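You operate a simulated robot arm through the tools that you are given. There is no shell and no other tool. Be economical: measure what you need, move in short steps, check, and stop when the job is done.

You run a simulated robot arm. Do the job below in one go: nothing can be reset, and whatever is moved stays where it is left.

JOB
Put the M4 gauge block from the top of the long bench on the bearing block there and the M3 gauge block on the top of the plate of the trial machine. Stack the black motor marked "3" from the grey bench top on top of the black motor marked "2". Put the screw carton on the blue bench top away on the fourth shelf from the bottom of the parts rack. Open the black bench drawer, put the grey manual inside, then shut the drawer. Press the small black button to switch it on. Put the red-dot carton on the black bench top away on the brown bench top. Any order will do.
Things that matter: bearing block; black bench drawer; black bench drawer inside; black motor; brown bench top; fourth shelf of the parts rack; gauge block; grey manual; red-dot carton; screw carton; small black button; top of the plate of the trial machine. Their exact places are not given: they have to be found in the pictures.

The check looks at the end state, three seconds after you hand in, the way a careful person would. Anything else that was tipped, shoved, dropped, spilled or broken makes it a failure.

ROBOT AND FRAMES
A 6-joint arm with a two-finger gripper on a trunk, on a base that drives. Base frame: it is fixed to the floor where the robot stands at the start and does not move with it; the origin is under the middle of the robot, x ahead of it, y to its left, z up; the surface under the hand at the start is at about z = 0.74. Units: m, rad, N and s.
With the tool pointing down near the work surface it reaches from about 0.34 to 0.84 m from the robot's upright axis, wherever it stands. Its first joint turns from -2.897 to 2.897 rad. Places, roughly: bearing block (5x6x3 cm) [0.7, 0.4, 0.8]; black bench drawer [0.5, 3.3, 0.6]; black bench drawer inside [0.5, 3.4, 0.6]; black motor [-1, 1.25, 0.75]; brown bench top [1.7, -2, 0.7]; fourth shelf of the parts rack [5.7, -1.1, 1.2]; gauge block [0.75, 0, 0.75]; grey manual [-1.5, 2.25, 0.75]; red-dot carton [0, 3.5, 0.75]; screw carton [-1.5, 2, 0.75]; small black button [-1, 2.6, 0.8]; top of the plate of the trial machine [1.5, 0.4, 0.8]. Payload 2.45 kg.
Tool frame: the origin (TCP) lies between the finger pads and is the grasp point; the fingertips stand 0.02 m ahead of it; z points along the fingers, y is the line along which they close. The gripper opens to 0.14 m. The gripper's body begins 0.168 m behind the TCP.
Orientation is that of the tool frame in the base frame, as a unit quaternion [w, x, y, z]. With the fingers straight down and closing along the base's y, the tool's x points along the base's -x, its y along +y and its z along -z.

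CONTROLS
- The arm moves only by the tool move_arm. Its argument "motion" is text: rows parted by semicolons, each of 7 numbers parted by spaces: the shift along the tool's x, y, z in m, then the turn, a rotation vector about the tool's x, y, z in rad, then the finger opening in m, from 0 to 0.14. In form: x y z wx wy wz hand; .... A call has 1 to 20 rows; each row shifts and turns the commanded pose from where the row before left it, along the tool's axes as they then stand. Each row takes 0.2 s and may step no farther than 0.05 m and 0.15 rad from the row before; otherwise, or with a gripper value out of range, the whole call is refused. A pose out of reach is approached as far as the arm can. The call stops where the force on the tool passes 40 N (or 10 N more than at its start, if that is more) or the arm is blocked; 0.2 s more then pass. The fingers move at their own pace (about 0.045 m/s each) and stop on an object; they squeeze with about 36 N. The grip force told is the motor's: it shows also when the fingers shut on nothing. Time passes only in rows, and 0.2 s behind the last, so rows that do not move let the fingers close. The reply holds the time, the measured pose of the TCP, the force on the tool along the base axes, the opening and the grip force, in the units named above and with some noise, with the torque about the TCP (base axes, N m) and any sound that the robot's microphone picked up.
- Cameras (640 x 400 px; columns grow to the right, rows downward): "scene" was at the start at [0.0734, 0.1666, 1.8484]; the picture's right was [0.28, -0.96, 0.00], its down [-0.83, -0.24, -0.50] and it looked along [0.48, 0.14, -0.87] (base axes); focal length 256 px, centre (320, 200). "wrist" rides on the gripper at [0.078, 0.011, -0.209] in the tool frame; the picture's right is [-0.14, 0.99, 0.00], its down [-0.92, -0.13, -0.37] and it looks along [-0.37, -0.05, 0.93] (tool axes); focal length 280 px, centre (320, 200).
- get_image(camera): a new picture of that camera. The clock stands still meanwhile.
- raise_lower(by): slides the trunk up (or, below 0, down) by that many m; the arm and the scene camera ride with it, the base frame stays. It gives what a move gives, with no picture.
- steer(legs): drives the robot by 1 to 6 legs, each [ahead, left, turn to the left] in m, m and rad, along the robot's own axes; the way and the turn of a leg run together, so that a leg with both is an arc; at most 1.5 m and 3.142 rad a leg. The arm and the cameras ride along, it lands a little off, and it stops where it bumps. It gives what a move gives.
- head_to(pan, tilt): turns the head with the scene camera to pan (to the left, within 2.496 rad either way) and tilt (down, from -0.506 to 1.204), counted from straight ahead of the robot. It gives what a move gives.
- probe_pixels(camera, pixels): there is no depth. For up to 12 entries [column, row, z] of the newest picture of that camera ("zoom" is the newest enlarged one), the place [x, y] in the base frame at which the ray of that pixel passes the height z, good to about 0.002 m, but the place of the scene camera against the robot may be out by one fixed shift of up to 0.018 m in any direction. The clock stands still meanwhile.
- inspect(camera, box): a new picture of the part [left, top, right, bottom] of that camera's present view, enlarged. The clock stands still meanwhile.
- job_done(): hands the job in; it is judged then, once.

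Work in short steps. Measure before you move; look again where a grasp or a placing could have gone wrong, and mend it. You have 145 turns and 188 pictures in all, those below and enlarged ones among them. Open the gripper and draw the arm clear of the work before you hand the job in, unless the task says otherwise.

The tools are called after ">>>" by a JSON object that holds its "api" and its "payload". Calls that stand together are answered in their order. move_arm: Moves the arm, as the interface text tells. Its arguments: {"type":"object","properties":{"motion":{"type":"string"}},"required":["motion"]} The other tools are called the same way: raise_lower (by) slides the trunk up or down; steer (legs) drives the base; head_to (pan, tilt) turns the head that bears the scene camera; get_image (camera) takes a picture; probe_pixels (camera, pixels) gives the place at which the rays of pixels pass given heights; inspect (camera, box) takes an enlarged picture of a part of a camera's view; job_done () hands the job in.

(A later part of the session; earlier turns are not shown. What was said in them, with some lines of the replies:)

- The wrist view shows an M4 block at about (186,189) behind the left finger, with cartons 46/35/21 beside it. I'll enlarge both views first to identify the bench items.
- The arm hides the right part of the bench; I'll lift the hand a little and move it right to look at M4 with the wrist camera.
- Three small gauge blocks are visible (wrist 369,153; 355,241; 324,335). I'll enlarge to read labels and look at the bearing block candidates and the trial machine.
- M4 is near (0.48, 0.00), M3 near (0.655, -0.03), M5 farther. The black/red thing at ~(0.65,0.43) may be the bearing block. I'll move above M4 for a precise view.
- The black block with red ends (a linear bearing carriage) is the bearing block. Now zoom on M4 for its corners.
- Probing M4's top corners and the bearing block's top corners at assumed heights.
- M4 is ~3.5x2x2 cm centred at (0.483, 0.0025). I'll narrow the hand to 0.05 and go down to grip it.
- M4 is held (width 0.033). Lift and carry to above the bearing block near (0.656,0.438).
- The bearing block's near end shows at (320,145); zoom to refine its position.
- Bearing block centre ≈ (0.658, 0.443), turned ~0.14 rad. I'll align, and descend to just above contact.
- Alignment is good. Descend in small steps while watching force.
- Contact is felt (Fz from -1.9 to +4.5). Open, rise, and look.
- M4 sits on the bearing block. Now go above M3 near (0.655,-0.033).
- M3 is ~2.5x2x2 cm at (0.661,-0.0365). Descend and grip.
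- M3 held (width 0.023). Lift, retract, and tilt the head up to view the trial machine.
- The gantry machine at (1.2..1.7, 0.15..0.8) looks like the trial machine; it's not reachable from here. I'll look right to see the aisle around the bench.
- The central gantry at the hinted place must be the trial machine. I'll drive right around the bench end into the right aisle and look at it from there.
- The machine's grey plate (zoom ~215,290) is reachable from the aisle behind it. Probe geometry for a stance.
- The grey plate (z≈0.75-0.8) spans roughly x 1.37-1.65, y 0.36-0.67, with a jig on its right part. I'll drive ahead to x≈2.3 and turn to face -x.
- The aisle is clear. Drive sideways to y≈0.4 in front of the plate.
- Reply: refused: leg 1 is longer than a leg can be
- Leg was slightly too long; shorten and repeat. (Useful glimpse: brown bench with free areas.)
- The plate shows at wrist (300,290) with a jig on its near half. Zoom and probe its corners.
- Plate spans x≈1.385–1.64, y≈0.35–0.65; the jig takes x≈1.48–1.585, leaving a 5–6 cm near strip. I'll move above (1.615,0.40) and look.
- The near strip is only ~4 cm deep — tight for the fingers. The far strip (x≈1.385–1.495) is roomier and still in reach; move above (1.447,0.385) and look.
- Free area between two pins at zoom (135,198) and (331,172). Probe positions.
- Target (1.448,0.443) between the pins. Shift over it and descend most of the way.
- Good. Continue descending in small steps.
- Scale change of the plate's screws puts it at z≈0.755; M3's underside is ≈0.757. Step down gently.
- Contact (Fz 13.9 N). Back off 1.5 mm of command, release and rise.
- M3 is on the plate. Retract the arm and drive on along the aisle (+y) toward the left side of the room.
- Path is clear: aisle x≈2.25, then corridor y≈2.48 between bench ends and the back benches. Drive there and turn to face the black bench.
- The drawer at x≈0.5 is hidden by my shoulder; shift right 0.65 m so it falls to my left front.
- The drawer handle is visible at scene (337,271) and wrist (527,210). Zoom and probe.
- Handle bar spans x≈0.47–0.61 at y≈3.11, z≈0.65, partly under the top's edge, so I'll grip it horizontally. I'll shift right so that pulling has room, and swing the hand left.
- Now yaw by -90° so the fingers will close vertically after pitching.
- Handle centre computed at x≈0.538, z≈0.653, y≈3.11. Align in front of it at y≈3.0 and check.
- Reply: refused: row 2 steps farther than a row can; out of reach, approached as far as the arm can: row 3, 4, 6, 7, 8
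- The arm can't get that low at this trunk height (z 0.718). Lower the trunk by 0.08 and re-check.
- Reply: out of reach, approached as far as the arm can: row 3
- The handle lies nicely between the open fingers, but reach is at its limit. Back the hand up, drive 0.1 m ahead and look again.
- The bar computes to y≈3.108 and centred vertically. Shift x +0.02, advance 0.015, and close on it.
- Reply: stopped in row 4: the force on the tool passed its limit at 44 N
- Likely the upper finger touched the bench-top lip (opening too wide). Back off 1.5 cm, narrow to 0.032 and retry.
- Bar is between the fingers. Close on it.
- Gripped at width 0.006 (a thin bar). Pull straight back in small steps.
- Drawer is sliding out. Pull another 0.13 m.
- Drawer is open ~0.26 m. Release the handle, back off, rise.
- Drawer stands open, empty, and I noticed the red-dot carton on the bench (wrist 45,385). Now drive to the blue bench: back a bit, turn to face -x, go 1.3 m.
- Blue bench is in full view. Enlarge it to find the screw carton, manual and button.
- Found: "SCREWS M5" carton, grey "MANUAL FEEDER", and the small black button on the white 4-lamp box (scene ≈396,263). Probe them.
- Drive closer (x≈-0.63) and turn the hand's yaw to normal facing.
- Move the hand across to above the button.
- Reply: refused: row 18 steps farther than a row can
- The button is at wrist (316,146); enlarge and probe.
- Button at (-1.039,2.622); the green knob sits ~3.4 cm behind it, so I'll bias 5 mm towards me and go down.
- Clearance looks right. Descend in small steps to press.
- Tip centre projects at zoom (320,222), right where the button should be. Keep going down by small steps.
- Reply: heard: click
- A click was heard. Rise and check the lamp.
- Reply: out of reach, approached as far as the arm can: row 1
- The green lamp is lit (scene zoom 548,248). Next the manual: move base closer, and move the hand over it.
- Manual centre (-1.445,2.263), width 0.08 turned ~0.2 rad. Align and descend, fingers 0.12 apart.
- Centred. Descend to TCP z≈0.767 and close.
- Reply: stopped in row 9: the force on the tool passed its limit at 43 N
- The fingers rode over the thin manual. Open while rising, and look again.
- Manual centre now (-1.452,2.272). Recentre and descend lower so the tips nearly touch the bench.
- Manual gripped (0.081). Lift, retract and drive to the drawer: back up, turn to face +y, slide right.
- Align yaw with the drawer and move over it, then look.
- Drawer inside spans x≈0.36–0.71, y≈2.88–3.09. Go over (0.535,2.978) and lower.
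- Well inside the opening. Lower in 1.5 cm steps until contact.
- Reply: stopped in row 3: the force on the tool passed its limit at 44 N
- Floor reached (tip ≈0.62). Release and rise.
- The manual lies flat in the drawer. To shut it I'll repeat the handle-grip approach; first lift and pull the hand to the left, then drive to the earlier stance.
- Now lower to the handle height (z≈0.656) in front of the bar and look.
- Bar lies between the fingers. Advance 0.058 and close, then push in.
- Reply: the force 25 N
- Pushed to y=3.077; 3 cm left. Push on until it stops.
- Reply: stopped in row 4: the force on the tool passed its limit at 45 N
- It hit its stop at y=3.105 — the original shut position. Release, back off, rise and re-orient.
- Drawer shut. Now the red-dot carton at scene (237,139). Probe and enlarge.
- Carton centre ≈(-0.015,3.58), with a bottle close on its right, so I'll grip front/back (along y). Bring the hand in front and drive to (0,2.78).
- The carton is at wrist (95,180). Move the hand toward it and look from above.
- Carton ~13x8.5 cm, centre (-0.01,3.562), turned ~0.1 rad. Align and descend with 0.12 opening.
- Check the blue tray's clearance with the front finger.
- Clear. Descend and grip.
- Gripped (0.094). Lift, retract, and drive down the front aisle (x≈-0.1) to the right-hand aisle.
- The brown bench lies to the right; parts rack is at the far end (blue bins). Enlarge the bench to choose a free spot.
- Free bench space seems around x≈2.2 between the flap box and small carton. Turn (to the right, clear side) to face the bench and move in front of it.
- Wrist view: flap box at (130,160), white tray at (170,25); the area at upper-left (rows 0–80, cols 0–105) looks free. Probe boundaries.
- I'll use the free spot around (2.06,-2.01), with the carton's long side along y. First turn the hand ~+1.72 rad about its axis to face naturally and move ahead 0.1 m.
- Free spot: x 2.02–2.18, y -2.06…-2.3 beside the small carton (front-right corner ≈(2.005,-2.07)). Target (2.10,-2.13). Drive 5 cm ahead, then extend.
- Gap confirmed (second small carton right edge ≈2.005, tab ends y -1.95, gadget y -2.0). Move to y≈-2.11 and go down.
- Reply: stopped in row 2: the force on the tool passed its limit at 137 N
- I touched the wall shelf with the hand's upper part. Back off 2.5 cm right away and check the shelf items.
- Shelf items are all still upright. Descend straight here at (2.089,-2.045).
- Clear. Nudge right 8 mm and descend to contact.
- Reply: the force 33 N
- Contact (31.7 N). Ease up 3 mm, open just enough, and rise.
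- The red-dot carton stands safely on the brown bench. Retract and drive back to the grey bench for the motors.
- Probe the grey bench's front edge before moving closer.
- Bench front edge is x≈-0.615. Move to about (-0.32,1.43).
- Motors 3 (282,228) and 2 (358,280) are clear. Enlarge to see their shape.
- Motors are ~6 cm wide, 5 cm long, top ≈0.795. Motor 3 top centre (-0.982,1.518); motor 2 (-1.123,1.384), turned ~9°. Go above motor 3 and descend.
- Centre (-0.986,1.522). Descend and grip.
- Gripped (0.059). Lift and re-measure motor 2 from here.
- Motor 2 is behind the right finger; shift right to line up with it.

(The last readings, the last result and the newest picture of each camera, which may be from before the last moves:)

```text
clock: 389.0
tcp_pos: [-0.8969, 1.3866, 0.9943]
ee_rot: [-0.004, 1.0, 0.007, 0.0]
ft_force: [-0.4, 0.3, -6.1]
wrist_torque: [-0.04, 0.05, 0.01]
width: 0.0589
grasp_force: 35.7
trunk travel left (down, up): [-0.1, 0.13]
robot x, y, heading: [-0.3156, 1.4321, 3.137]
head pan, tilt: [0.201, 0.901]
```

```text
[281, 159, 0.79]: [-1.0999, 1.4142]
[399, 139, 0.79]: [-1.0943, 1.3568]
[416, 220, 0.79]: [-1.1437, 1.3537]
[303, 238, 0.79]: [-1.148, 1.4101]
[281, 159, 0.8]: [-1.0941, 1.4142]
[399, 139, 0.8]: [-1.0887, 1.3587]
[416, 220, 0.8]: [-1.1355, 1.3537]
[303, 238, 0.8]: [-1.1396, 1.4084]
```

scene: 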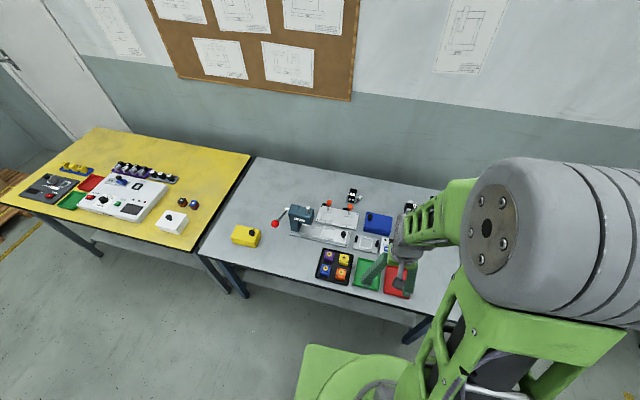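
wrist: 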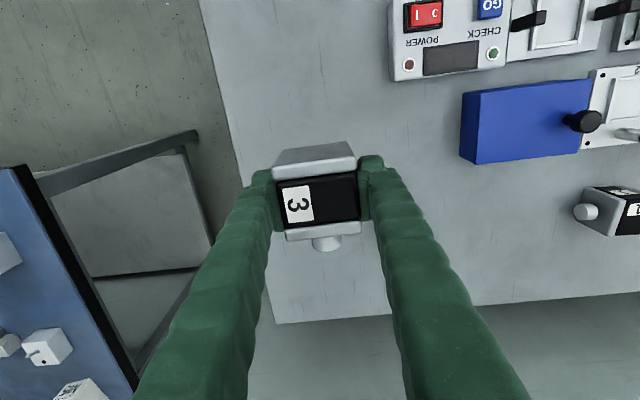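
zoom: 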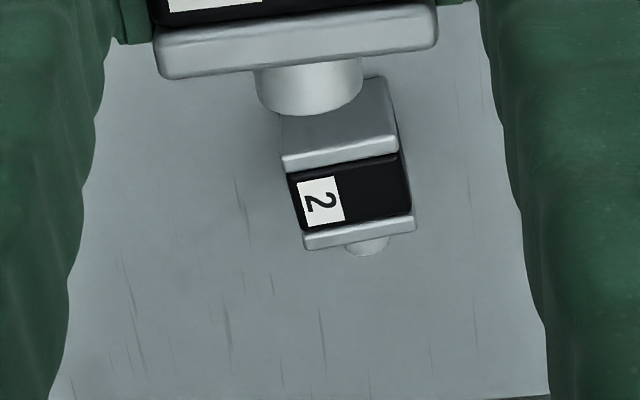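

Motor 2 top centre (-1.120,1.384), turned ~0.09. Carry motor 3 above it and lower.

>>> {"api": "move_arm", "payload": {"motion": "-0.0446 0.0005 0 0 0 0 0.03; -0.0446 0.0005 0 0 0 0 0.03; -0.0446 0.0005 0 0 0 0 0.03; -0.0446 0.0005 0 0 0 0 0.03; -0.0446 0.0005 0 0 0 0 0.03; 0 0 0 0 0 -0.09 0.03; 0 0 0.05 0 0 0 0.03; 0 0 0.05 0 0 0 0.03; 0 0 0.05 0 0 0 0.03; 0 0 0 0 0 0 0.03"}}

>>> {"api": "get_image", "payload": {"camera": "wrist"}}

>>> {"api": "inspect", "payload": {"camera": "scene", "box": [300, 100, 460, 240]}}

```text
clock: 391.2
tcp_pos: [-1.1181, 1.3853, 0.8442]
ee_rot: [-0.004, 0.999, 0.051, 0.001]
ft_force: [-0.5, 0.4, -7.3]
wrist_torque: [0.05, 0.04, -0.03]
width: 0.059
grasp_force: 36.2
trunk travel left (down, up): [-0.1, 0.13]
robot x, y, heading: [-0.3176, 1.4332, 3.145]
head pan, tilt: [0.201, 0.901]
```

```text
60 pictures are left
```

wrist: 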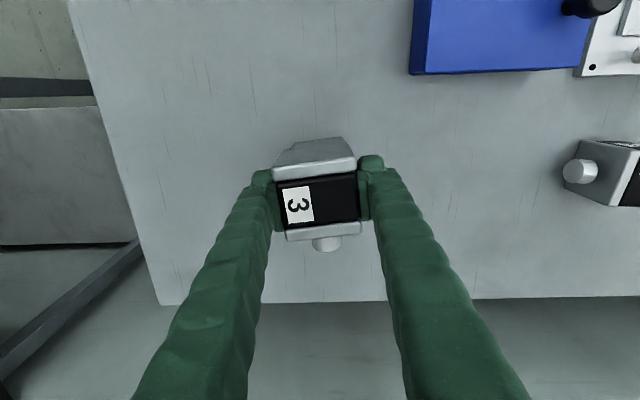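

```text
2.86 times, centred on (380, 170) of scene
```

zoom: 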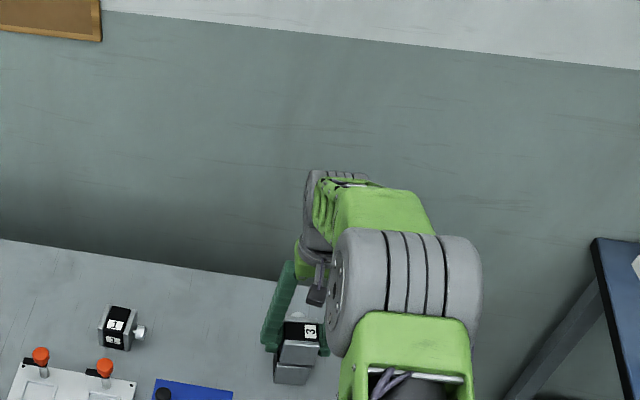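

>>> {"api": "inspect", "payload": {"camera": "wrist", "box": [250, 110, 390, 260]}}

>>> {"api": "inspect", "payload": {"camera": "scene", "box": [355, 190, 415, 240]}}

```text
2.67 times, centred on (320, 185) of wrist
```

zoom: 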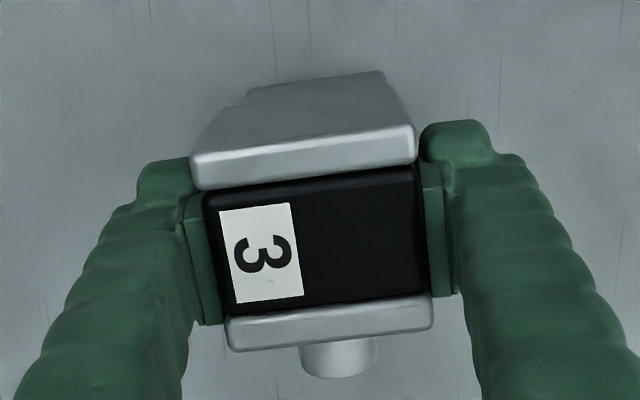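

```text
8.00 times, centred on (385, 215) of scene
```

zoom: 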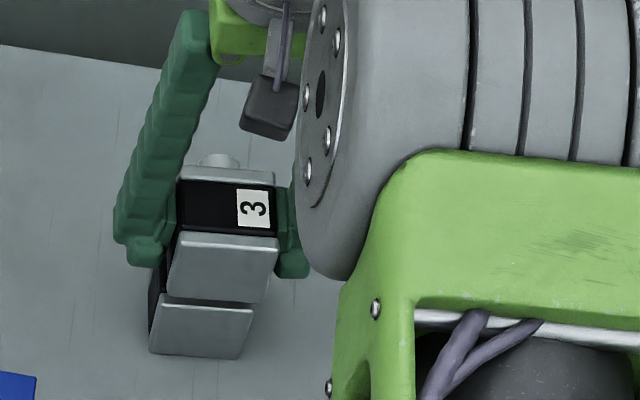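

Alignment good (within ~2 mm). Lower to contact.

>>> {"api": "move_arm", "payload": {"motion": "0 0.001 0.01 0 0 0 0.03; 0 0 0.006 0 0 0 0.03; 0 0 0.003 0 0 0 0.03; 0 0 0 0 0 0 0.03"}}

```text
clock: 392.2
tcp_pos: [-1.1191, 1.3797, 0.8245]
ee_rot: [-0.004, 0.999, 0.052, 0.001]
ft_force: [-0.3, -0.4, -7.7]
wrist_torque: [0.03, 0.05, 0.0]
width: 0.0587
grasp_force: 35.4
trunk travel left (down, up): [-0.1, 0.13]
robot x, y, heading: [-0.3156, 1.4322, 3.142]
head pan, tilt: [0.201, 0.901]
```

>>> {"api": "move_arm", "payload": {"motion": "0 -0.002 0.002 0 0 0 0.03; 0 0 0.002 0 0 0 0.03; 0 0 0 0 0 0 0.03"}}

```text
clock: 393.0
tcp_pos: [-1.1191, 1.3817, 0.8231]
ee_rot: [-0.004, 0.999, 0.052, -0.001]
ft_force: [1.0, 1.1, 7.3]
wrist_torque: [-0.05, -0.34, 0.01]
width: 0.0589
grasp_force: 35.7
trunk travel left (down, up): [-0.1, 0.13]
robot x, y, heading: [-0.3128, 1.4324, 3.141]
head pan, tilt: [0.201, 0.901]
```

Contact (Fz from -7.7 to +7.3). Release, rise and check.

>>> {"api": "move_arm", "payload": {"motion": "0 0 -0.001 0 0 0 0.055; 0 0 0 0 0 0 0.07; 0 0 0 0 0 0 0.085; 0 0 0 0 0 0 0.085; 0 0 -0.03 0 0 0 0.085; 0 0 -0.05 0 0 0 0.085; 0 0 -0.05 0 0 0 0.085; 0.03 0 -0.03 0 0 0 0.085; 0.045 0 0 0 0 0 0.085; 0 0 0 0 0 0 0.085"}}

>>> {"api": "get_image", "payload": {"camera": "wrist"}}

```text
clock: 395.2
tcp_pos: [-1.0424, 1.3868, 0.9859]
ee_rot: [-0.004, 0.999, 0.051, 0.001]
ft_force: [-1.1, -0.2, 0.1]
wrist_torque: [0.03, -0.01, -0.02]
width: 0.0849
grasp_force: 0.1
trunk travel left (down, up): [-0.1, 0.13]
robot x, y, heading: [-0.3165, 1.4341, 3.139]
head pan, tilt: [0.201, 0.901]
```

```text
56 pictures are left
```

wrist: 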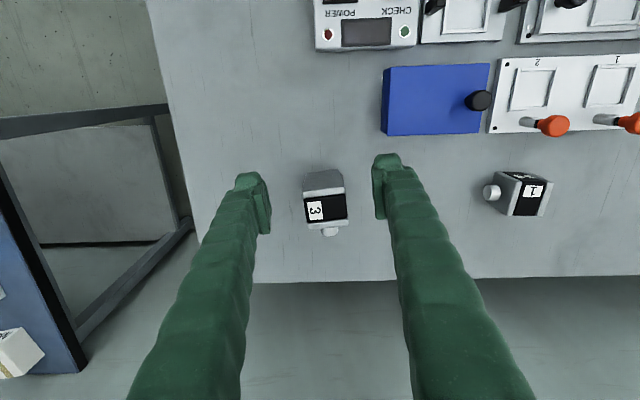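

Stacked and steady. Retract and drive to the blue bench for the screw carton.

>>> {"api": "move_arm", "payload": {"motion": "0.045 0 -0.01 0 0 0.045 0.1; 0.045 0 -0.01 0 0 0.045 0.12; 0.045 0 -0.01 0 0 0 0.12; 0.045 0 -0.01 0 0 0 0.12; 0.045 0 -0.01 0 0 0 0.12; 0.045 0 0 0 0 0 0.12; 0 0 0 0 0 0 0.12"}}

>>> {"api": "steer", "payload": {"legs": [[-0.1, -0.1, 0], [0, -0.64, 0], [0.45, 0, 0]]}}

>>> {"api": "move_arm", "payload": {"motion": "-0.045 0.005 0 0 0 0 0.12; -0.045 0.01 0 0 0 0 0.12; -0.045 0.015 0 0 0 0 0.12; -0.045 0.015 0 0 0 0 0.12; -0.045 0.01 0 0 0 0 0.12; -0.045 0.01 0 0 0 0 0.12; 0 0 0 0 0 0 0.12"}}

>>> {"api": "get_image", "payload": {"camera": "wrist"}}

```text
clock: 396.8
tcp_pos: [-0.7778, 1.3975, 1.0316]
ee_rot: [-0.005, 1.0, 0.008, 0.0]
ft_force: [-0.3, -0.3, -0.1]
wrist_torque: [-0.03, -0.02, 0.0]
width: 0.1202
grasp_force: 0.0
trunk travel left (down, up): [-0.1, 0.13]
robot x, y, heading: [-0.3173, 1.4324, 3.136]
head pan, tilt: [0.201, 0.901]
```

```text
clock: 406.4
tcp_pos: [-1.1343, 2.1297, 1.0319]
ee_rot: [-0.004, 1.0, 0.012, 0.0]
ft_force: [0.4, 0.5, 0.8]
wrist_torque: [-0.01, -0.02, -0.01]
width: 0.1199
grasp_force: 0.1
trunk travel left (down, up): [-0.1, 0.13]
robot x, y, heading: [-0.6741, 2.1695, -3.135]
head pan, tilt: [0.201, 0.901]
```

```text
clock: 408.0
tcp_pos: [-1.3992, 2.0559, 1.0351]
ee_rot: [-0.004, 1.0, 0.011, 0.001]
ft_force: [0.0, -1.3, -0.8]
wrist_torque: [0.02, -0.03, -0.01]
width: 0.1199
grasp_force: 0.0
trunk travel left (down, up): [-0.1, 0.13]
robot x, y, heading: [-0.6701, 2.1705, -3.137]
head pan, tilt: [0.201, 0.901]
```

```text
55 pictures are left
```

wrist: 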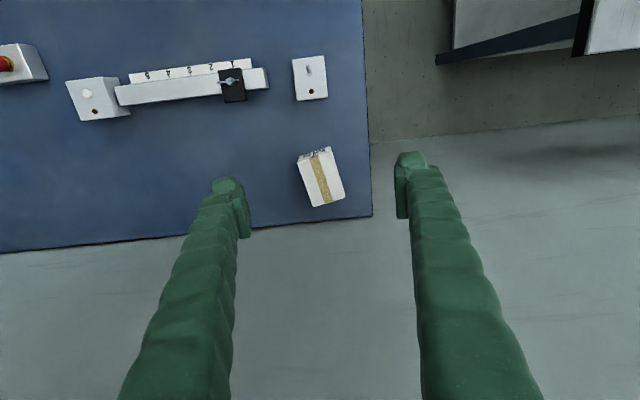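

>>> {"api": "inspect", "payload": {"camera": "wrist", "box": [270, 130, 370, 230]}}

>>> {"api": "probe_pixels", "payload": {"camera": "wrist", "pixels": [[298, 158, 0.8], [328, 149, 0.8], [345, 196, 0.8], [313, 206, 0.8], [298, 153, 0.74], [330, 147, 0.74]]}}

```text
4.00 times, centred on (320, 180) of wrist
```

zoom: 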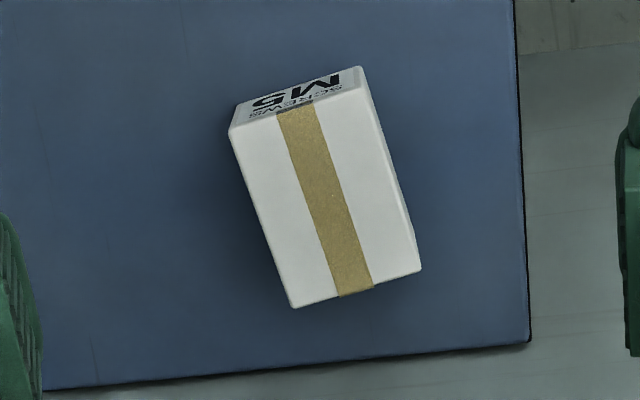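

```text
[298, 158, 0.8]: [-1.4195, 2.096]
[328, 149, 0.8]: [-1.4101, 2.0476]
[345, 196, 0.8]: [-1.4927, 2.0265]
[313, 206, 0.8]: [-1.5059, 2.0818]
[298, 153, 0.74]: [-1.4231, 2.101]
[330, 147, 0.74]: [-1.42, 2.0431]
```

Carton: centre (-1.458,2.062), 5.5x8.5 cm, ~6 cm high, yaw 0.19. Since it must go between shelves at z≈1.2, I'll grip it with the hand pitched 45° forward. Yaw and pitch first, up high.

>>> {"api": "move_arm", "payload": {"motion": "0 0 0 0 0 -0.094 0.1; 0 0 0 0 0 -0.093 0.1; 0 0 0 0 -0.13 0 0.1; 0 0 0 0 -0.13 0 0.1; 0 0 0 0 -0.13 0 0.1; 0 0 0 0 -0.13 0 0.1; 0 0 0 0 -0.13 0 0.1; 0 0 0 0 -0.135 0 0.1; 0 0 0 0 0 0 0.1"}}

>>> {"api": "get_image", "payload": {"camera": "wrist"}}

```text
clock: 410.0
tcp_pos: [-1.3998, 2.0592, 1.0328]
ee_rot: [0.036, 0.919, 0.098, -0.38]
ft_force: [0.9, -0.2, -0.1]
wrist_torque: [-0.01, -0.02, -0.01]
width: 0.1003
grasp_force: 0.1
trunk travel left (down, up): [-0.1, 0.13]
robot x, y, heading: [-0.6718, 2.1702, -3.134]
head pan, tilt: [0.201, 0.901]
```

```text
53 pictures are left
```

wrist: 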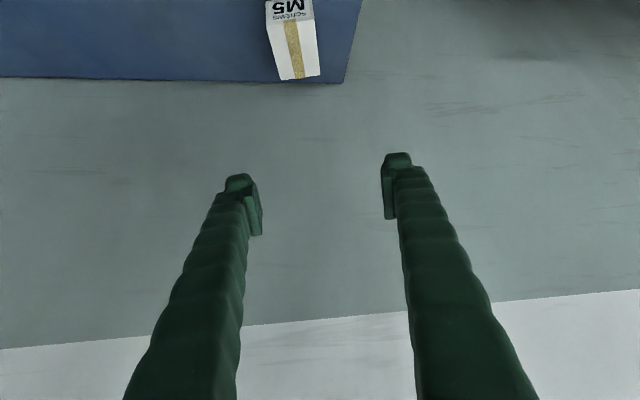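

Pitch is right (tool z ≈ (-0.69,-0.14,-0.71)). Move to the pre-grasp point 15 cm back along the tool axis.

>>> {"api": "move_arm", "payload": {"motion": "0.0366 -0.0045 0.0189 0 0 0 0.1; 0.0366 -0.0045 0.0189 0 0 0 0.1; 0.0366 -0.0045 0.0189 0 0 0 0.1; 0.0366 -0.0045 0.0189 0 0 0 0.1; 0 0 0 0 0 0 0.1"}}

>>> {"api": "get_image", "payload": {"camera": "wrist"}}

```text
clock: 411.2
tcp_pos: [-1.3572, 2.09, 0.8757]
ee_rot: [0.036, 0.919, 0.098, -0.38]
ft_force: [0.6, 1.1, 0.4]
wrist_torque: [0.0, -0.01, 0.01]
width: 0.0998
grasp_force: 0.1
trunk travel left (down, up): [-0.1, 0.13]
robot x, y, heading: [-0.6732, 2.1723, -3.132]
head pan, tilt: [0.201, 0.901]
```

```text
52 pictures are left
```

wrist: 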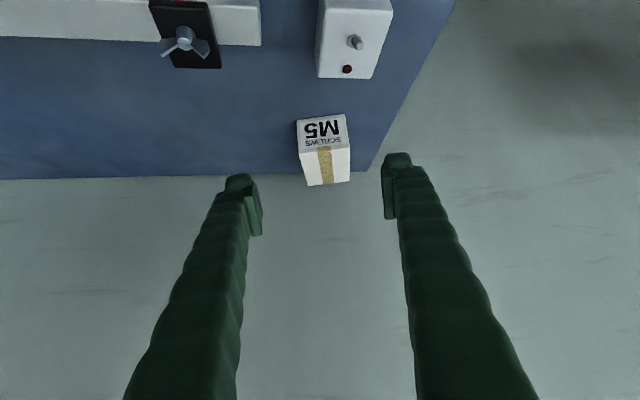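

On axis. Advance 0.11, check, then the rest.

>>> {"api": "move_arm", "payload": {"motion": "0 0.004 0.04 0 0 0 0.1; 0 0 0.04 0 0 0 0.1; 0 0 0.03 0 0 0 0.1; 0 0 0 0 0 0 0.1"}}

>>> {"api": "get_image", "payload": {"camera": "wrist"}}

```text
clock: 412.2
tcp_pos: [-1.4299, 2.0685, 0.7983]
ee_rot: [0.036, 0.919, 0.099, -0.38]
ft_force: [0.5, 1.2, -0.3]
wrist_torque: [0.03, 0.01, -0.01]
width: 0.0998
grasp_force: 0.1
trunk travel left (down, up): [-0.1, 0.13]
robot x, y, heading: [-0.6724, 2.1687, -3.131]
head pan, tilt: [0.201, 0.901]
```

```text
51 pictures are left
```

wrist: 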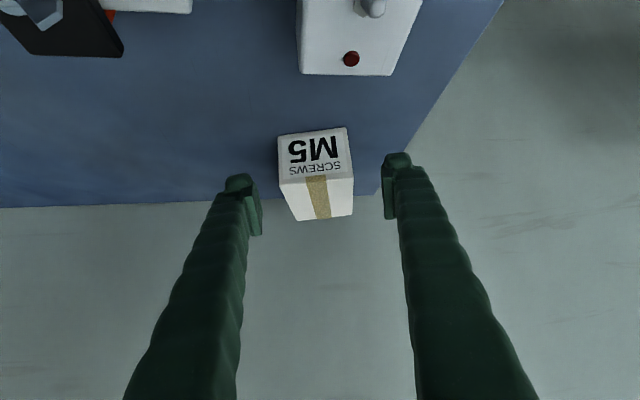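

>>> {"api": "move_arm", "payload": {"motion": "0 0 0.02 0 0 0 0.1; 0 0 0.016 0 0 0 0.1; 0 0 0 0 0 0 0.08; 0 0 0 0 0 0 0.05; 0 0 0 0 0 0 0.03; 0 0 0 0 0 0 0.03; 0 0 0 0 0 0 0.03; 0 0 0 0 0 0 0.03"}}

>>> {"api": "get_image", "payload": {"camera": "wrist"}}

```text
clock: 414.0
tcp_pos: [-1.4548, 2.0641, 0.7715]
ee_rot: [0.036, 0.919, 0.099, -0.38]
ft_force: [-1.0, 0.9, 1.1]
wrist_torque: [-0.12, -0.02, -0.07]
width: 0.0623
grasp_force: 36.0
trunk travel left (down, up): [-0.1, 0.13]
robot x, y, heading: [-0.6725, 2.1707, -3.136]
head pan, tilt: [0.201, 0.901]
```

```text
50 pictures are left
```

wrist: 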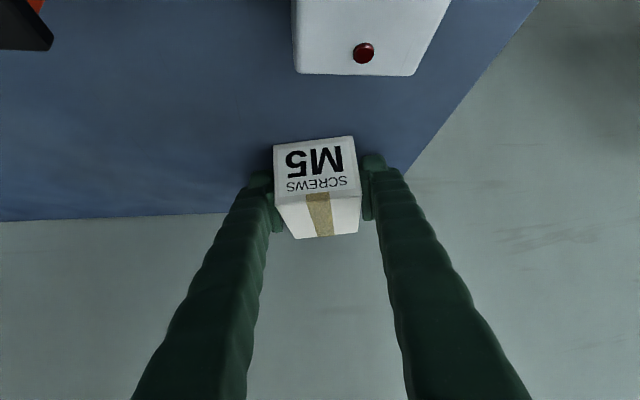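

Gripped (0.062). Lift straight up, retract, and start driving toward the rack.

>>> {"api": "move_arm", "payload": {"motion": "-0.034 0 -0.034 0 0 0 0.03; -0.034 0 -0.034 0 0 0 0.03; -0.034 0 -0.034 0 0 0 0.03; -0.034 0 -0.034 0 0 0 0.03; -0.034 0 -0.034 0 0 0 0.03; -0.034 0 -0.034 0 0 0 0.03; 0.033 0 -0.033 0 0 0 0.03; 0.033 0 -0.033 0 0 0 0.03; 0.033 0 -0.033 0 0 0 0.03; 0.033 0 -0.033 0 0 0 0.03; 0.033 0 -0.033 0 0 0 0.03; 0.033 0 -0.033 0 0 0 0.03; 0.033 0 -0.033 0 0 0 0.03; 0 0 0 0 0 0 0.03"}}

>>> {"api": "steer", "payload": {"legs": [[-0.57, 0, 0], [0, 1.5, 0], [0, 1.48, 0], [0, 0.3, 0]]}}

```text
clock: 417.0
tcp_pos: [-1.27, 2.1272, 1.0651]
ee_rot: [0.036, 0.92, 0.099, -0.379]
ft_force: [0.1, 0.2, -3.0]
wrist_torque: [0.03, 0.0, -0.01]
width: 0.0627
grasp_force: 36.0
out of reach, approached as far as the arm can: row 11, 12, 13
trunk travel left (down, up): [-0.1, 0.13]
robot x, y, heading: [-0.6729, 2.1693, -3.131]
head pan, tilt: [0.201, 0.901]
```

```text
clock: 448.5
tcp_pos: [-0.7267, -1.1283, 1.0663]
ee_rot: [0.034, 0.92, 0.093, -0.38]
ft_force: [0.4, 0.3, -2.6]
wrist_torque: [0.03, -0.06, -0.01]
width: 0.0624
grasp_force: 36.0
trunk travel left (down, up): [-0.1, 0.13]
robot x, y, heading: [-0.1294, -1.0901, 3.135]
head pan, tilt: [0.201, 0.901]
```

>>> {"api": "steer", "payload": {"legs": [[-0.45, 0, 0], [0, 0, -3.135], [1.5, -0.02, 0], [1.5, 0, 0]]}}

>>> {"api": "head_to", "payload": {"pan": 0.25, "tilt": 0.3}}

>>> {"api": "get_image", "payload": {"camera": "scene"}}

```text
refused: leg 3 is longer than a leg can be; nothing moved
```

```text
clock: 449.5
tcp_pos: [-0.7261, -1.1257, 1.0662]
ee_rot: [0.033, 0.92, 0.093, -0.38]
ft_force: [-1.1, 0.3, -2.9]
wrist_torque: [0.04, -0.02, -0.01]
width: 0.0628
grasp_force: 36.1
trunk travel left (down, up): [-0.1, 0.13]
robot x, y, heading: [-0.1269, -1.0946, 3.134]
head pan, tilt: [0.25, 0.3]
```

```text
49 pictures are left
5 turns are left
```

scene: 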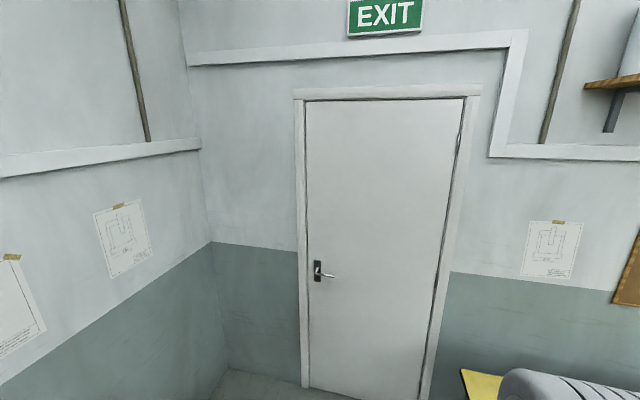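

Only 5 turns remain, so I'll batch: turn and drive 3 m up the right aisle, raise trunk and hand, straighten yaw, and photograph the rack.

>>> {"api": "steer", "payload": {"legs": [[-0.45, 0.07, 0], [0, 0, -3.134], [1.49, 0, 0], [1.49, 0, 0]]}}

>>> {"api": "raise_lower", "payload": {"by": 0.13}}

>>> {"api": "move_arm", "payload": {"motion": "0 0 0 0.067 0 0.067 0.03; 0 0 0 0.067 0 0.067 0.03; -0.032 0 -0.032 0 0 0 0.03; -0.032 0 -0.032 0 0 0 0.03; -0.032 0 -0.032 0 0 0 0.03; -0.032 0 -0.032 0 0 0 0.03; 0 0 0 0 0 0 0.03"}}

>>> {"api": "head_to", "payload": {"pan": 0.0, "tilt": 0.25}}

>>> {"api": "get_image", "payload": {"camera": "scene"}}

>>> {"api": "inspect", "payload": {"camera": "scene", "box": [180, 80, 500, 280]}}

>>> {"api": "get_image", "payload": {"camera": "wrist"}}

>>> {"api": "probe_pixels", "payload": {"camera": "scene", "pixels": [[200, 200, 1.2], [260, 200, 1.2], [320, 200, 1.2], [200, 220, 1.2], [260, 220, 1.2], [320, 220, 1.2], [200, 180, 1.2], [260, 180, 1.2], [320, 180, 1.2], [260, 240, 1.2], [320, 240, 1.2], [200, 240, 1.2]]}}

```text
clock: 473.9
tcp_pos: [3.9271, -1.2967, 1.0654]
ee_rot: [0.38, -0.086, 0.92, 0.032]
ft_force: [0.0, 0.4, -3.7]
wrist_torque: [-0.01, 0.05, 0.03]
width: 0.0625
grasp_force: 35.7
trunk travel left (down, up): [-0.1, 0.13]
robot x, y, heading: [3.3298, -1.3214, -0.023]
head pan, tilt: [0.25, 0.3]
```

```text
clock: 475.5
tcp_pos: [3.9271, -1.2963, 1.1947]
ee_rot: [0.379, -0.086, 0.921, 0.031]
ft_force: [-0.8, 0.6, -3.3]
wrist_torque: [-0.01, 0.07, 0.03]
width: 0.0623
grasp_force: 35.6
trunk travel left (down, up): [-0.23, 0.0]
robot x, y, heading: [3.3279, -1.3242, -0.019]
head pan, tilt: [0.25, 0.3]
```

```text
clock: 477.1
tcp_pos: [3.9287, -1.2941, 1.371]
ee_rot: [0.382, 0.0, 0.924, -0.008]
ft_force: [0.0, 0.0, -3.3]
wrist_torque: [0.01, 0.03, 0.0]
width: 0.0627
grasp_force: 36.4
out of reach, approached as far as the arm can: row 6
trunk travel left (down, up): [-0.23, 0.0]
robot x, y, heading: [3.3282, -1.3232, -0.024]
head pan, tilt: [0.25, 0.3]
```

```text
clock: 477.9
tcp_pos: [3.9278, -1.2934, 1.3723]
ee_rot: [0.382, 0.0, 0.924, -0.008]
ft_force: [0.1, -1.1, -3.6]
wrist_torque: [0.02, 0.04, -0.02]
width: 0.0624
grasp_force: 35.8
trunk travel left (down, up): [-0.23, 0.0]
robot x, y, heading: [3.3269, -1.3225, -0.019]
head pan, tilt: [0.0, 0.25]
```

```text
48 pictures are left
```

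scene: 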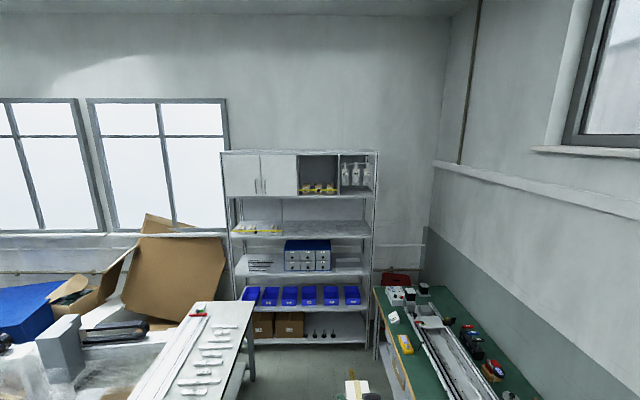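

```text
2.00 times, centred on (340, 180) of scene
```

zoom: 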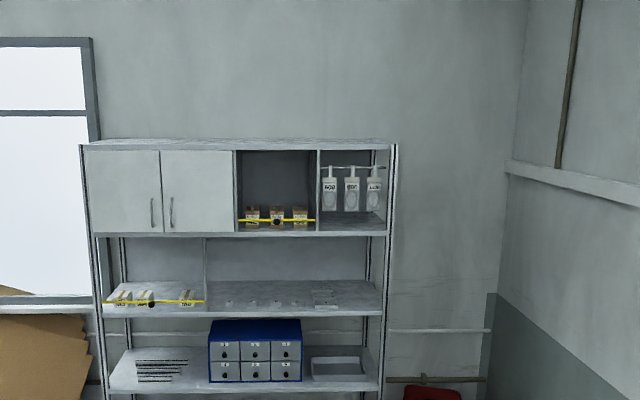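

```text
46 pictures are left
```

wrist: 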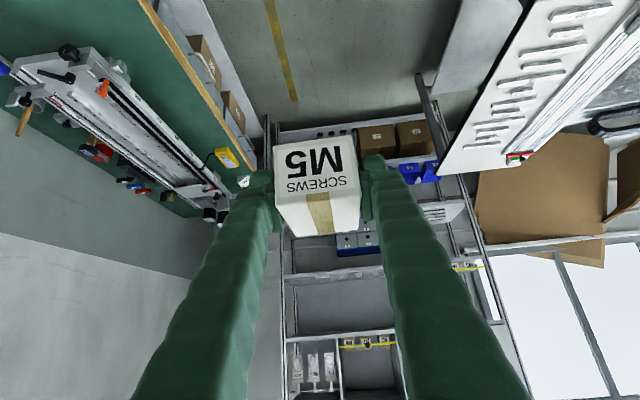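

```text
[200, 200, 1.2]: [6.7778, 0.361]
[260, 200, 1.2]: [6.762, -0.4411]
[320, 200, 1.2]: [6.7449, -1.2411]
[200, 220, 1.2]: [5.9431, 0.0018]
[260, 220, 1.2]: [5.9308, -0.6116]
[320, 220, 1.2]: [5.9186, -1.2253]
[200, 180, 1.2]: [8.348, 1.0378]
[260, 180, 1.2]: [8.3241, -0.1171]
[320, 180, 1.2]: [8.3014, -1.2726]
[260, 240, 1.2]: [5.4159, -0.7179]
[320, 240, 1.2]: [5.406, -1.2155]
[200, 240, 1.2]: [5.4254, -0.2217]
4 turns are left
```

Shelves counted: bottom boxes (1), blue bins (2), blue cabinet (3), and the one at row ~236 (4th, z≈1.2, front x≈5.57, y −0.45…−1.66; next shelf ≈1.52). Right part of the right bay (y≈−1.35…−1.6) looks free. Inspect it, drive in to x≈4.86, and shift the hand right.

>>> {"api": "inspect", "payload": {"camera": "scene", "box": [225, 190, 385, 250]}}

>>> {"api": "steer", "payload": {"legs": [[0.2, 0.15, 0.02], [1.33, 0, 0]]}}

>>> {"api": "move_arm", "payload": {"motion": "0.024 0 0.024 0 0 0 0.03; 0.024 0 0.024 0 0 0 0.03; 0 -0.045 0 0 0 0 0.03; 0 -0.045 0 0 0 0 0.03; 0 -0.045 0 0 0 0 0.03; 0 -0.045 0 0 0 0 0.03; 0 -0.045 0 0 0 0 0.03; 0 0 0 0 0 0 0.03"}}

>>> {"api": "head_to", "payload": {"pan": 0.0, "tilt": 0.75}}

>>> {"api": "get_image", "payload": {"camera": "scene"}}

>>> {"api": "get_image", "payload": {"camera": "wrist"}}

>>> {"api": "probe_pixels", "payload": {"camera": "scene", "pixels": [[200, 180, 1.2], [260, 180, 1.2], [320, 180, 1.2], [380, 180, 1.2], [260, 200, 1.2], [320, 200, 1.2], [380, 200, 1.2], [260, 220, 1.2], [320, 220, 1.2], [380, 220, 1.2], [320, 160, 1.2], [440, 200, 1.2]]}}

>>> {"api": "probe_pixels", "payload": {"camera": "wrist", "pixels": [[200, 250, 1.2], [260, 250, 1.2], [320, 250, 1.2], [440, 250, 1.2], [200, 280, 1.2], [320, 280, 1.2], [440, 280, 1.2], [200, 220, 1.2], [320, 220, 1.2], [440, 220, 1.2], [320, 190, 1.2], [320, 160, 1.2]]}}

```text
4.00 times, centred on (305, 220) of scene
```

zoom: 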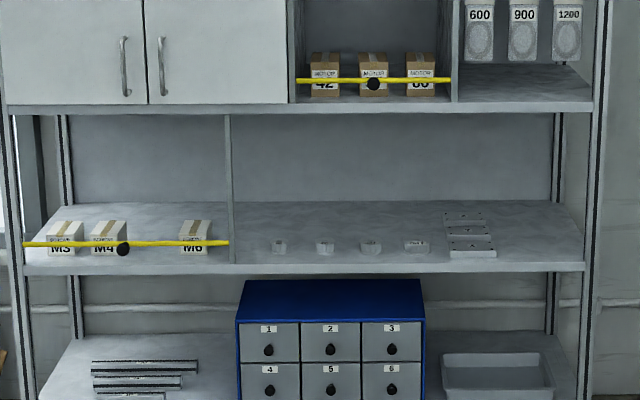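

```text
clock: 486.0
tcp_pos: [5.4401, -1.1458, 1.3711]
ee_rot: [0.381, -0.001, 0.924, -0.006]
ft_force: [-0.2, 0.5, -3.0]
wrist_torque: [0.01, 0.06, 0.01]
width: 0.0625
grasp_force: 36.3
trunk travel left (down, up): [-0.23, 0.0]
robot x, y, heading: [4.8386, -1.1793, -0.013]
head pan, tilt: [0.0, 0.25]
```

```text
clock: 487.8
tcp_pos: [5.4392, -1.3717, 1.3015]
ee_rot: [0.381, -0.001, 0.924, -0.005]
ft_force: [0.0, 1.4, -3.1]
wrist_torque: [-0.03, 0.11, -0.02]
width: 0.0622
grasp_force: 35.9
trunk travel left (down, up): [-0.23, 0.0]
robot x, y, heading: [4.8417, -1.1785, -0.014]
head pan, tilt: [0.0, 0.25]
```

```text
clock: 488.7
tcp_pos: [5.4373, -1.372, 1.3027]
ee_rot: [0.381, -0.001, 0.924, -0.005]
ft_force: [0.4, -0.2, -3.0]
wrist_torque: [-0.02, 0.04, 0.0]
width: 0.0622
grasp_force: 36.2
trunk travel left (down, up): [-0.23, 0.0]
robot x, y, heading: [4.841, -1.1802, -0.009]
head pan, tilt: [0.0, 0.75]
```

```text
44 pictures are left
```

scene: 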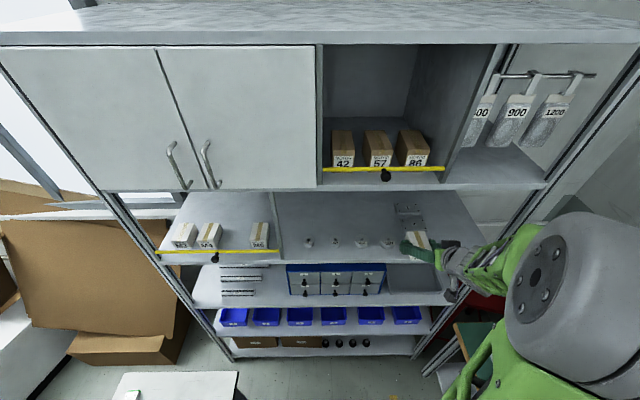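

```text
43 pictures are left
```

wrist: 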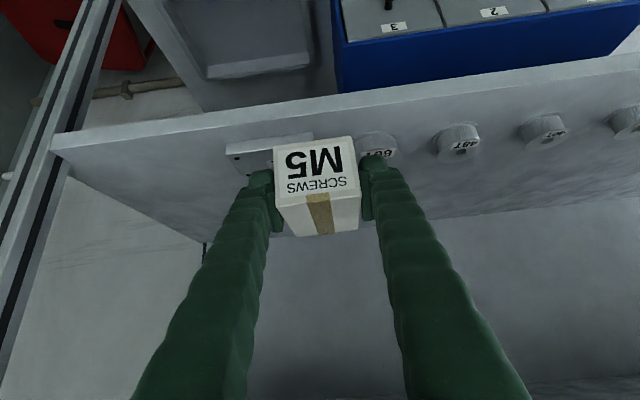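

```text
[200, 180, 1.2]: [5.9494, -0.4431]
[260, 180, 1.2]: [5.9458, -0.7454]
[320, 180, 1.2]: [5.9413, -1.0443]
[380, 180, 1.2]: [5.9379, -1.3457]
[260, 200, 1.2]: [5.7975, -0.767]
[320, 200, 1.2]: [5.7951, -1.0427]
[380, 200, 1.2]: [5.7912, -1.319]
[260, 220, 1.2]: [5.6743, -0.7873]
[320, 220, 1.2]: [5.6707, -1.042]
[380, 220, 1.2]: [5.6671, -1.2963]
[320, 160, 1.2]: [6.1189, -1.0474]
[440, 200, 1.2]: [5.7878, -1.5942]
```

```text
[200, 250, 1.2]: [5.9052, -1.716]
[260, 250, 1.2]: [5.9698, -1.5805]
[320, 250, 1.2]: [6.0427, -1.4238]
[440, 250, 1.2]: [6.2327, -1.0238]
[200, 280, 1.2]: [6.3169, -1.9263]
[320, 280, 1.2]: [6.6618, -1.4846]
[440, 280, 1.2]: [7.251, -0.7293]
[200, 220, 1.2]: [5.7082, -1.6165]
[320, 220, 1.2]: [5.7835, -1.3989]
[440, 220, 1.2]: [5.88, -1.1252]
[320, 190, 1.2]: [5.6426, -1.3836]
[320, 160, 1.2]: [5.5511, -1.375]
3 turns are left
```

4th shelf front is x≈5.47, z≈1.2. Free spot is at its right end, y≈−1.47…−1.64 (right of the drilled plate); target (5.545,−1.56). Pull back, drive 12 cm closer, shift right and hover over it.

>>> {"api": "move_arm", "payload": {"motion": "0.033 0 -0.033 0 0 0 0.03; 0.033 0 -0.033 0 0 0 0.03; 0 0 0 0 0 0 0.03"}}

>>> {"api": "steer", "payload": {"legs": [[0.12, -0.06, 0]]}}

>>> {"api": "move_arm", "payload": {"motion": "0 -0.043 0 0 0 0 0.03; 0 -0.043 0 0 0 0 0.03; 0 -0.042 0 0 0 0 0.03; -0.03 0 0.03 0 0 0 0.03; -0.03 0 0.03 0 0 0 0.03; 0 0 0 0 0 0 0.03"}}

>>> {"api": "head_to", "payload": {"pan": -0.2, "tilt": 0.85}}

>>> {"api": "get_image", "payload": {"camera": "scene"}}

>>> {"api": "get_image", "payload": {"camera": "wrist"}}

>>> {"api": "inspect", "payload": {"camera": "scene", "box": [240, 140, 440, 280]}}

```text
clock: 489.5
tcp_pos: [5.346, -1.3755, 1.305]
ee_rot: [0.38, -0.002, 0.925, -0.004]
ft_force: [-0.8, -0.3, -4.3]
wrist_torque: [-0.03, 0.03, -0.01]
width: 0.0626
grasp_force: 36.9
out of reach, approached as far as the arm can: row 2
trunk travel left (down, up): [-0.23, 0.0]
robot x, y, heading: [4.8426, -1.1789, -0.01]
head pan, tilt: [0.0, 0.75]
```

```text
clock: 490.8
tcp_pos: [5.4651, -1.4366, 1.3042]
ee_rot: [0.379, -0.002, 0.925, -0.003]
ft_force: [1.0, -0.4, -3.0]
wrist_torque: [0.02, 0.08, 0.02]
width: 0.0624
grasp_force: 35.7
trunk travel left (down, up): [-0.23, 0.0]
robot x, y, heading: [4.957, -1.2412, -0.012]
head pan, tilt: [0.0, 0.75]
```

```text
clock: 492.2
tcp_pos: [5.5486, -1.5626, 1.3046]
ee_rot: [0.379, -0.003, 0.925, -0.003]
ft_force: [-0.5, 0.4, -4.3]
wrist_torque: [-0.01, 0.03, 0.0]
width: 0.0626
grasp_force: 36.0
trunk travel left (down, up): [-0.23, 0.0]
robot x, y, heading: [4.955, -1.2399, -0.011]
head pan, tilt: [0.0, 0.75]
```

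```text
clock: 493.0
tcp_pos: [5.5487, -1.5633, 1.3065]
ee_rot: [0.379, -0.002, 0.925, -0.004]
ft_force: [-0.3, -0.8, -3.5]
wrist_torque: [0.07, 0.02, 0.01]
width: 0.0624
grasp_force: 35.2
trunk travel left (down, up): [-0.23, 0.0]
robot x, y, heading: [4.9578, -1.2425, -0.01]
head pan, tilt: [-0.201, 0.85]
```

```text
42 pictures are left
```

scene: 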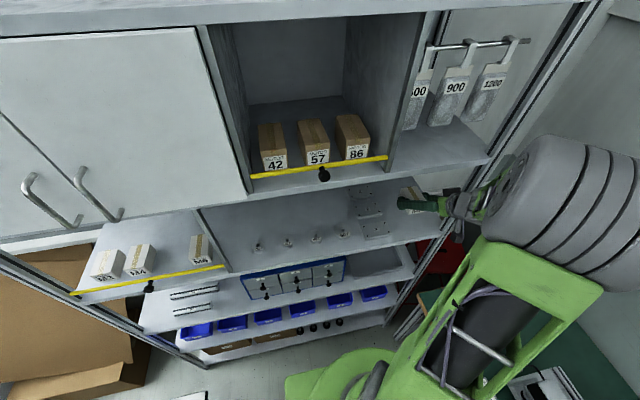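

```text
41 pictures are left
```

wrist: 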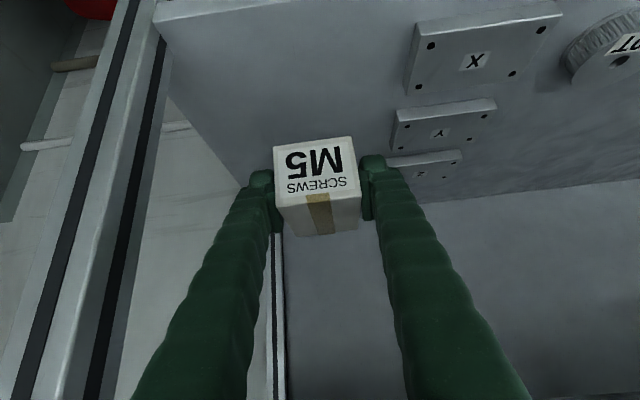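

```text
2.86 times, centred on (340, 210) of scene
2 turns are left
```

zoom: 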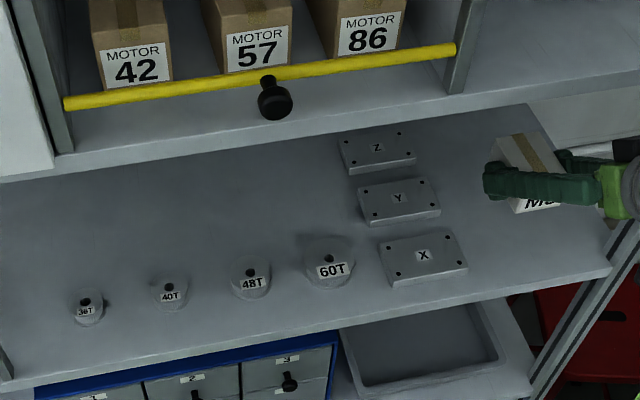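

Hover confirmed: carton at (5.549,−1.563), plate edge at y≈−1.477, shelf end ≈−1.666 — clear both sides. Nudge in 1.5 cm, lower until contact stops it, ease, open, back out along the tool axis and drive back.

>>> {"api": "move_arm", "payload": {"motion": "-0.0105 0 0.0105 0 0 0 0.03; 0.018 0 0.018 0 0 0 0.03; 0.014 0 0.014 0 0 0 0.03; 0.002 0 0.002 0 0 0 0.03; 0.002 0 0.002 0 0 0 0.03; 0.002 0 0.002 0 0 0 0.03; 0.002 0 0.002 0 0 0 0.03; 0.002 0 0.002 0 0 0 0.03; 0.002 0 0.002 0 0 0 0.03; 0.002 0 0.002 0 0 0 0.03; 0.002 0 0.002 0 0 0 0.03; 0.002 0 0.002 0 0 0 0.03; 0.002 0 0.002 0 0 0 0.03; 0.002 0 0.002 0 0 0 0.03; 0.002 0 0.002 0 0 0 0.03; 0.002 0 0.002 0 0 0 0.03; 0.002 0 0.002 0 0 0 0.03; 0 0 0 0 0 0 0.03"}}

>>> {"api": "move_arm", "payload": {"motion": "-0.001 0 -0.001 0 0 0 0.06; 0 0 0 0 0 0 0.075; 0 0 0 0 0 0 0.09; 0 0 0 0 0 0 0.09; 0 0 -0.03 0 0 0 0.09; 0 0 -0.04 0 0 0 0.09; 0 0 -0.04 0 0 0 0.09; 0 0 0 0 0 0 0.09"}}

>>> {"api": "get_image", "payload": {"camera": "wrist"}}

>>> {"api": "steer", "payload": {"legs": [[-0.3, 0.05, 0]]}}

>>> {"api": "get_image", "payload": {"camera": "wrist"}}

>>> {"api": "get_image", "payload": {"camera": "scene"}}

```text
clock: 496.7
tcp_pos: [5.5647, -1.5652, 1.2253]
ee_rot: [0.383, -0.003, 0.924, -0.004]
ft_force: [-0.8, -0.3, 9.1]
wrist_torque: [0.43, 0.39, 0.09]
width: 0.0625
grasp_force: 35.8
trunk travel left (down, up): [-0.23, 0.0]
robot x, y, heading: [4.9573, -1.24, -0.007]
head pan, tilt: [-0.201, 0.85]
stopped in row 18: the force on the tool passed its limit at 41 N (the readings are from after the stop); the commanded pose is now the measured one
```

```text
clock: 498.5
tcp_pos: [5.4882, -1.5626, 1.3001]
ee_rot: [0.383, -0.003, 0.924, -0.004]
ft_force: [0.4, -0.1, 0.3]
wrist_torque: [0.04, 0.0, 0.04]
width: 0.0901
grasp_force: 0.0
trunk travel left (down, up): [-0.23, 0.0]
robot x, y, heading: [4.9554, -1.241, -0.007]
head pan, tilt: [-0.201, 0.85]
```

```text
39 pictures are left
```

wrist: 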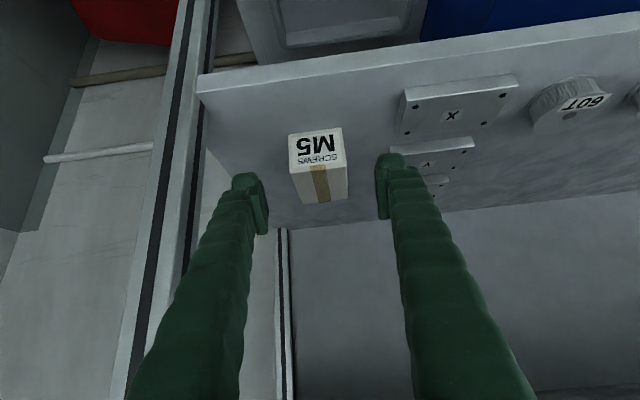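

```text
clock: 500.6
tcp_pos: [5.1864, -1.5066, 1.3016]
ee_rot: [0.383, -0.005, 0.924, -0.003]
ft_force: [0.4, 0.3, -0.1]
wrist_torque: [-0.02, -0.01, 0.02]
width: 0.0896
grasp_force: 0.1
trunk travel left (down, up): [-0.23, 0.0]
robot x, y, heading: [4.6576, -1.1891, -0.003]
head pan, tilt: [-0.201, 0.85]
```

```text
38 pictures are left
```

wrist: 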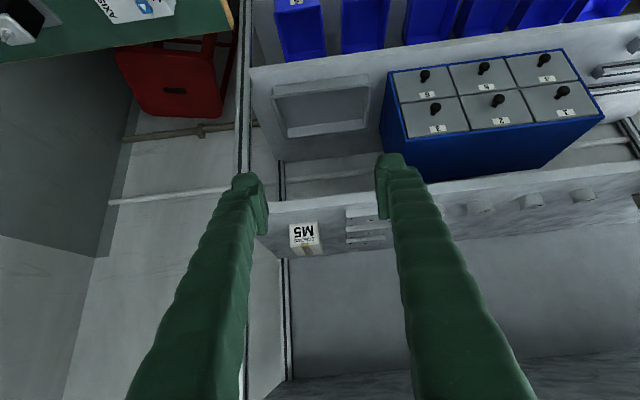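

```text
37 pictures are left
1 turns are left
```

scene: 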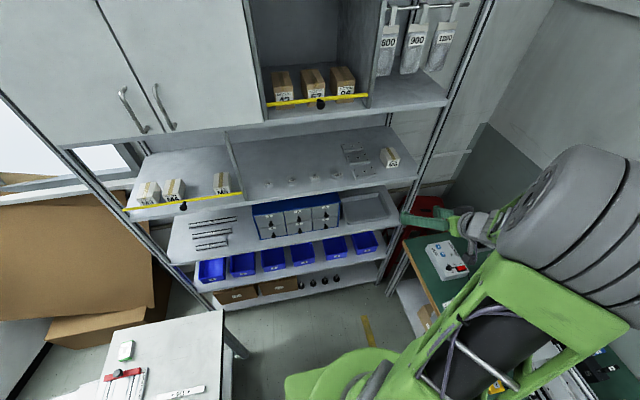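

The screw carton stands upright on the fourth shelf (scene 391,158). The gripper is open and the arm is clear, so I'm handing in.

>>> {"api": "job_done", "payload": {}}

```text
The job is handed in.
```

All seven parts of the job are done and it is handed in. I had no turns left for a last look around the whole room.

- **M4 gauge block:** on the bearing block.
- **M3 gauge block:** on the plate of the trial machine, between its two pins.
- **Motors:** motor 3 is stacked on motor 2.
- **Screw carton:** upright at the right end of the fourth shelf of the parts rack.
- **Manual and drawer:** the grey manual lies flat in the black bench drawer, and the drawer is shut.
- **Small black button:** pressed with a click, and its green lamp came on.
- **Red-dot carton:** on the brown bench top.

One thing went wrong: the hand hit the wall shelf above the brown bench with 137 N while I was lowering the red-dot carton. I backed off, and a picture showed everything on that shelf still upright.
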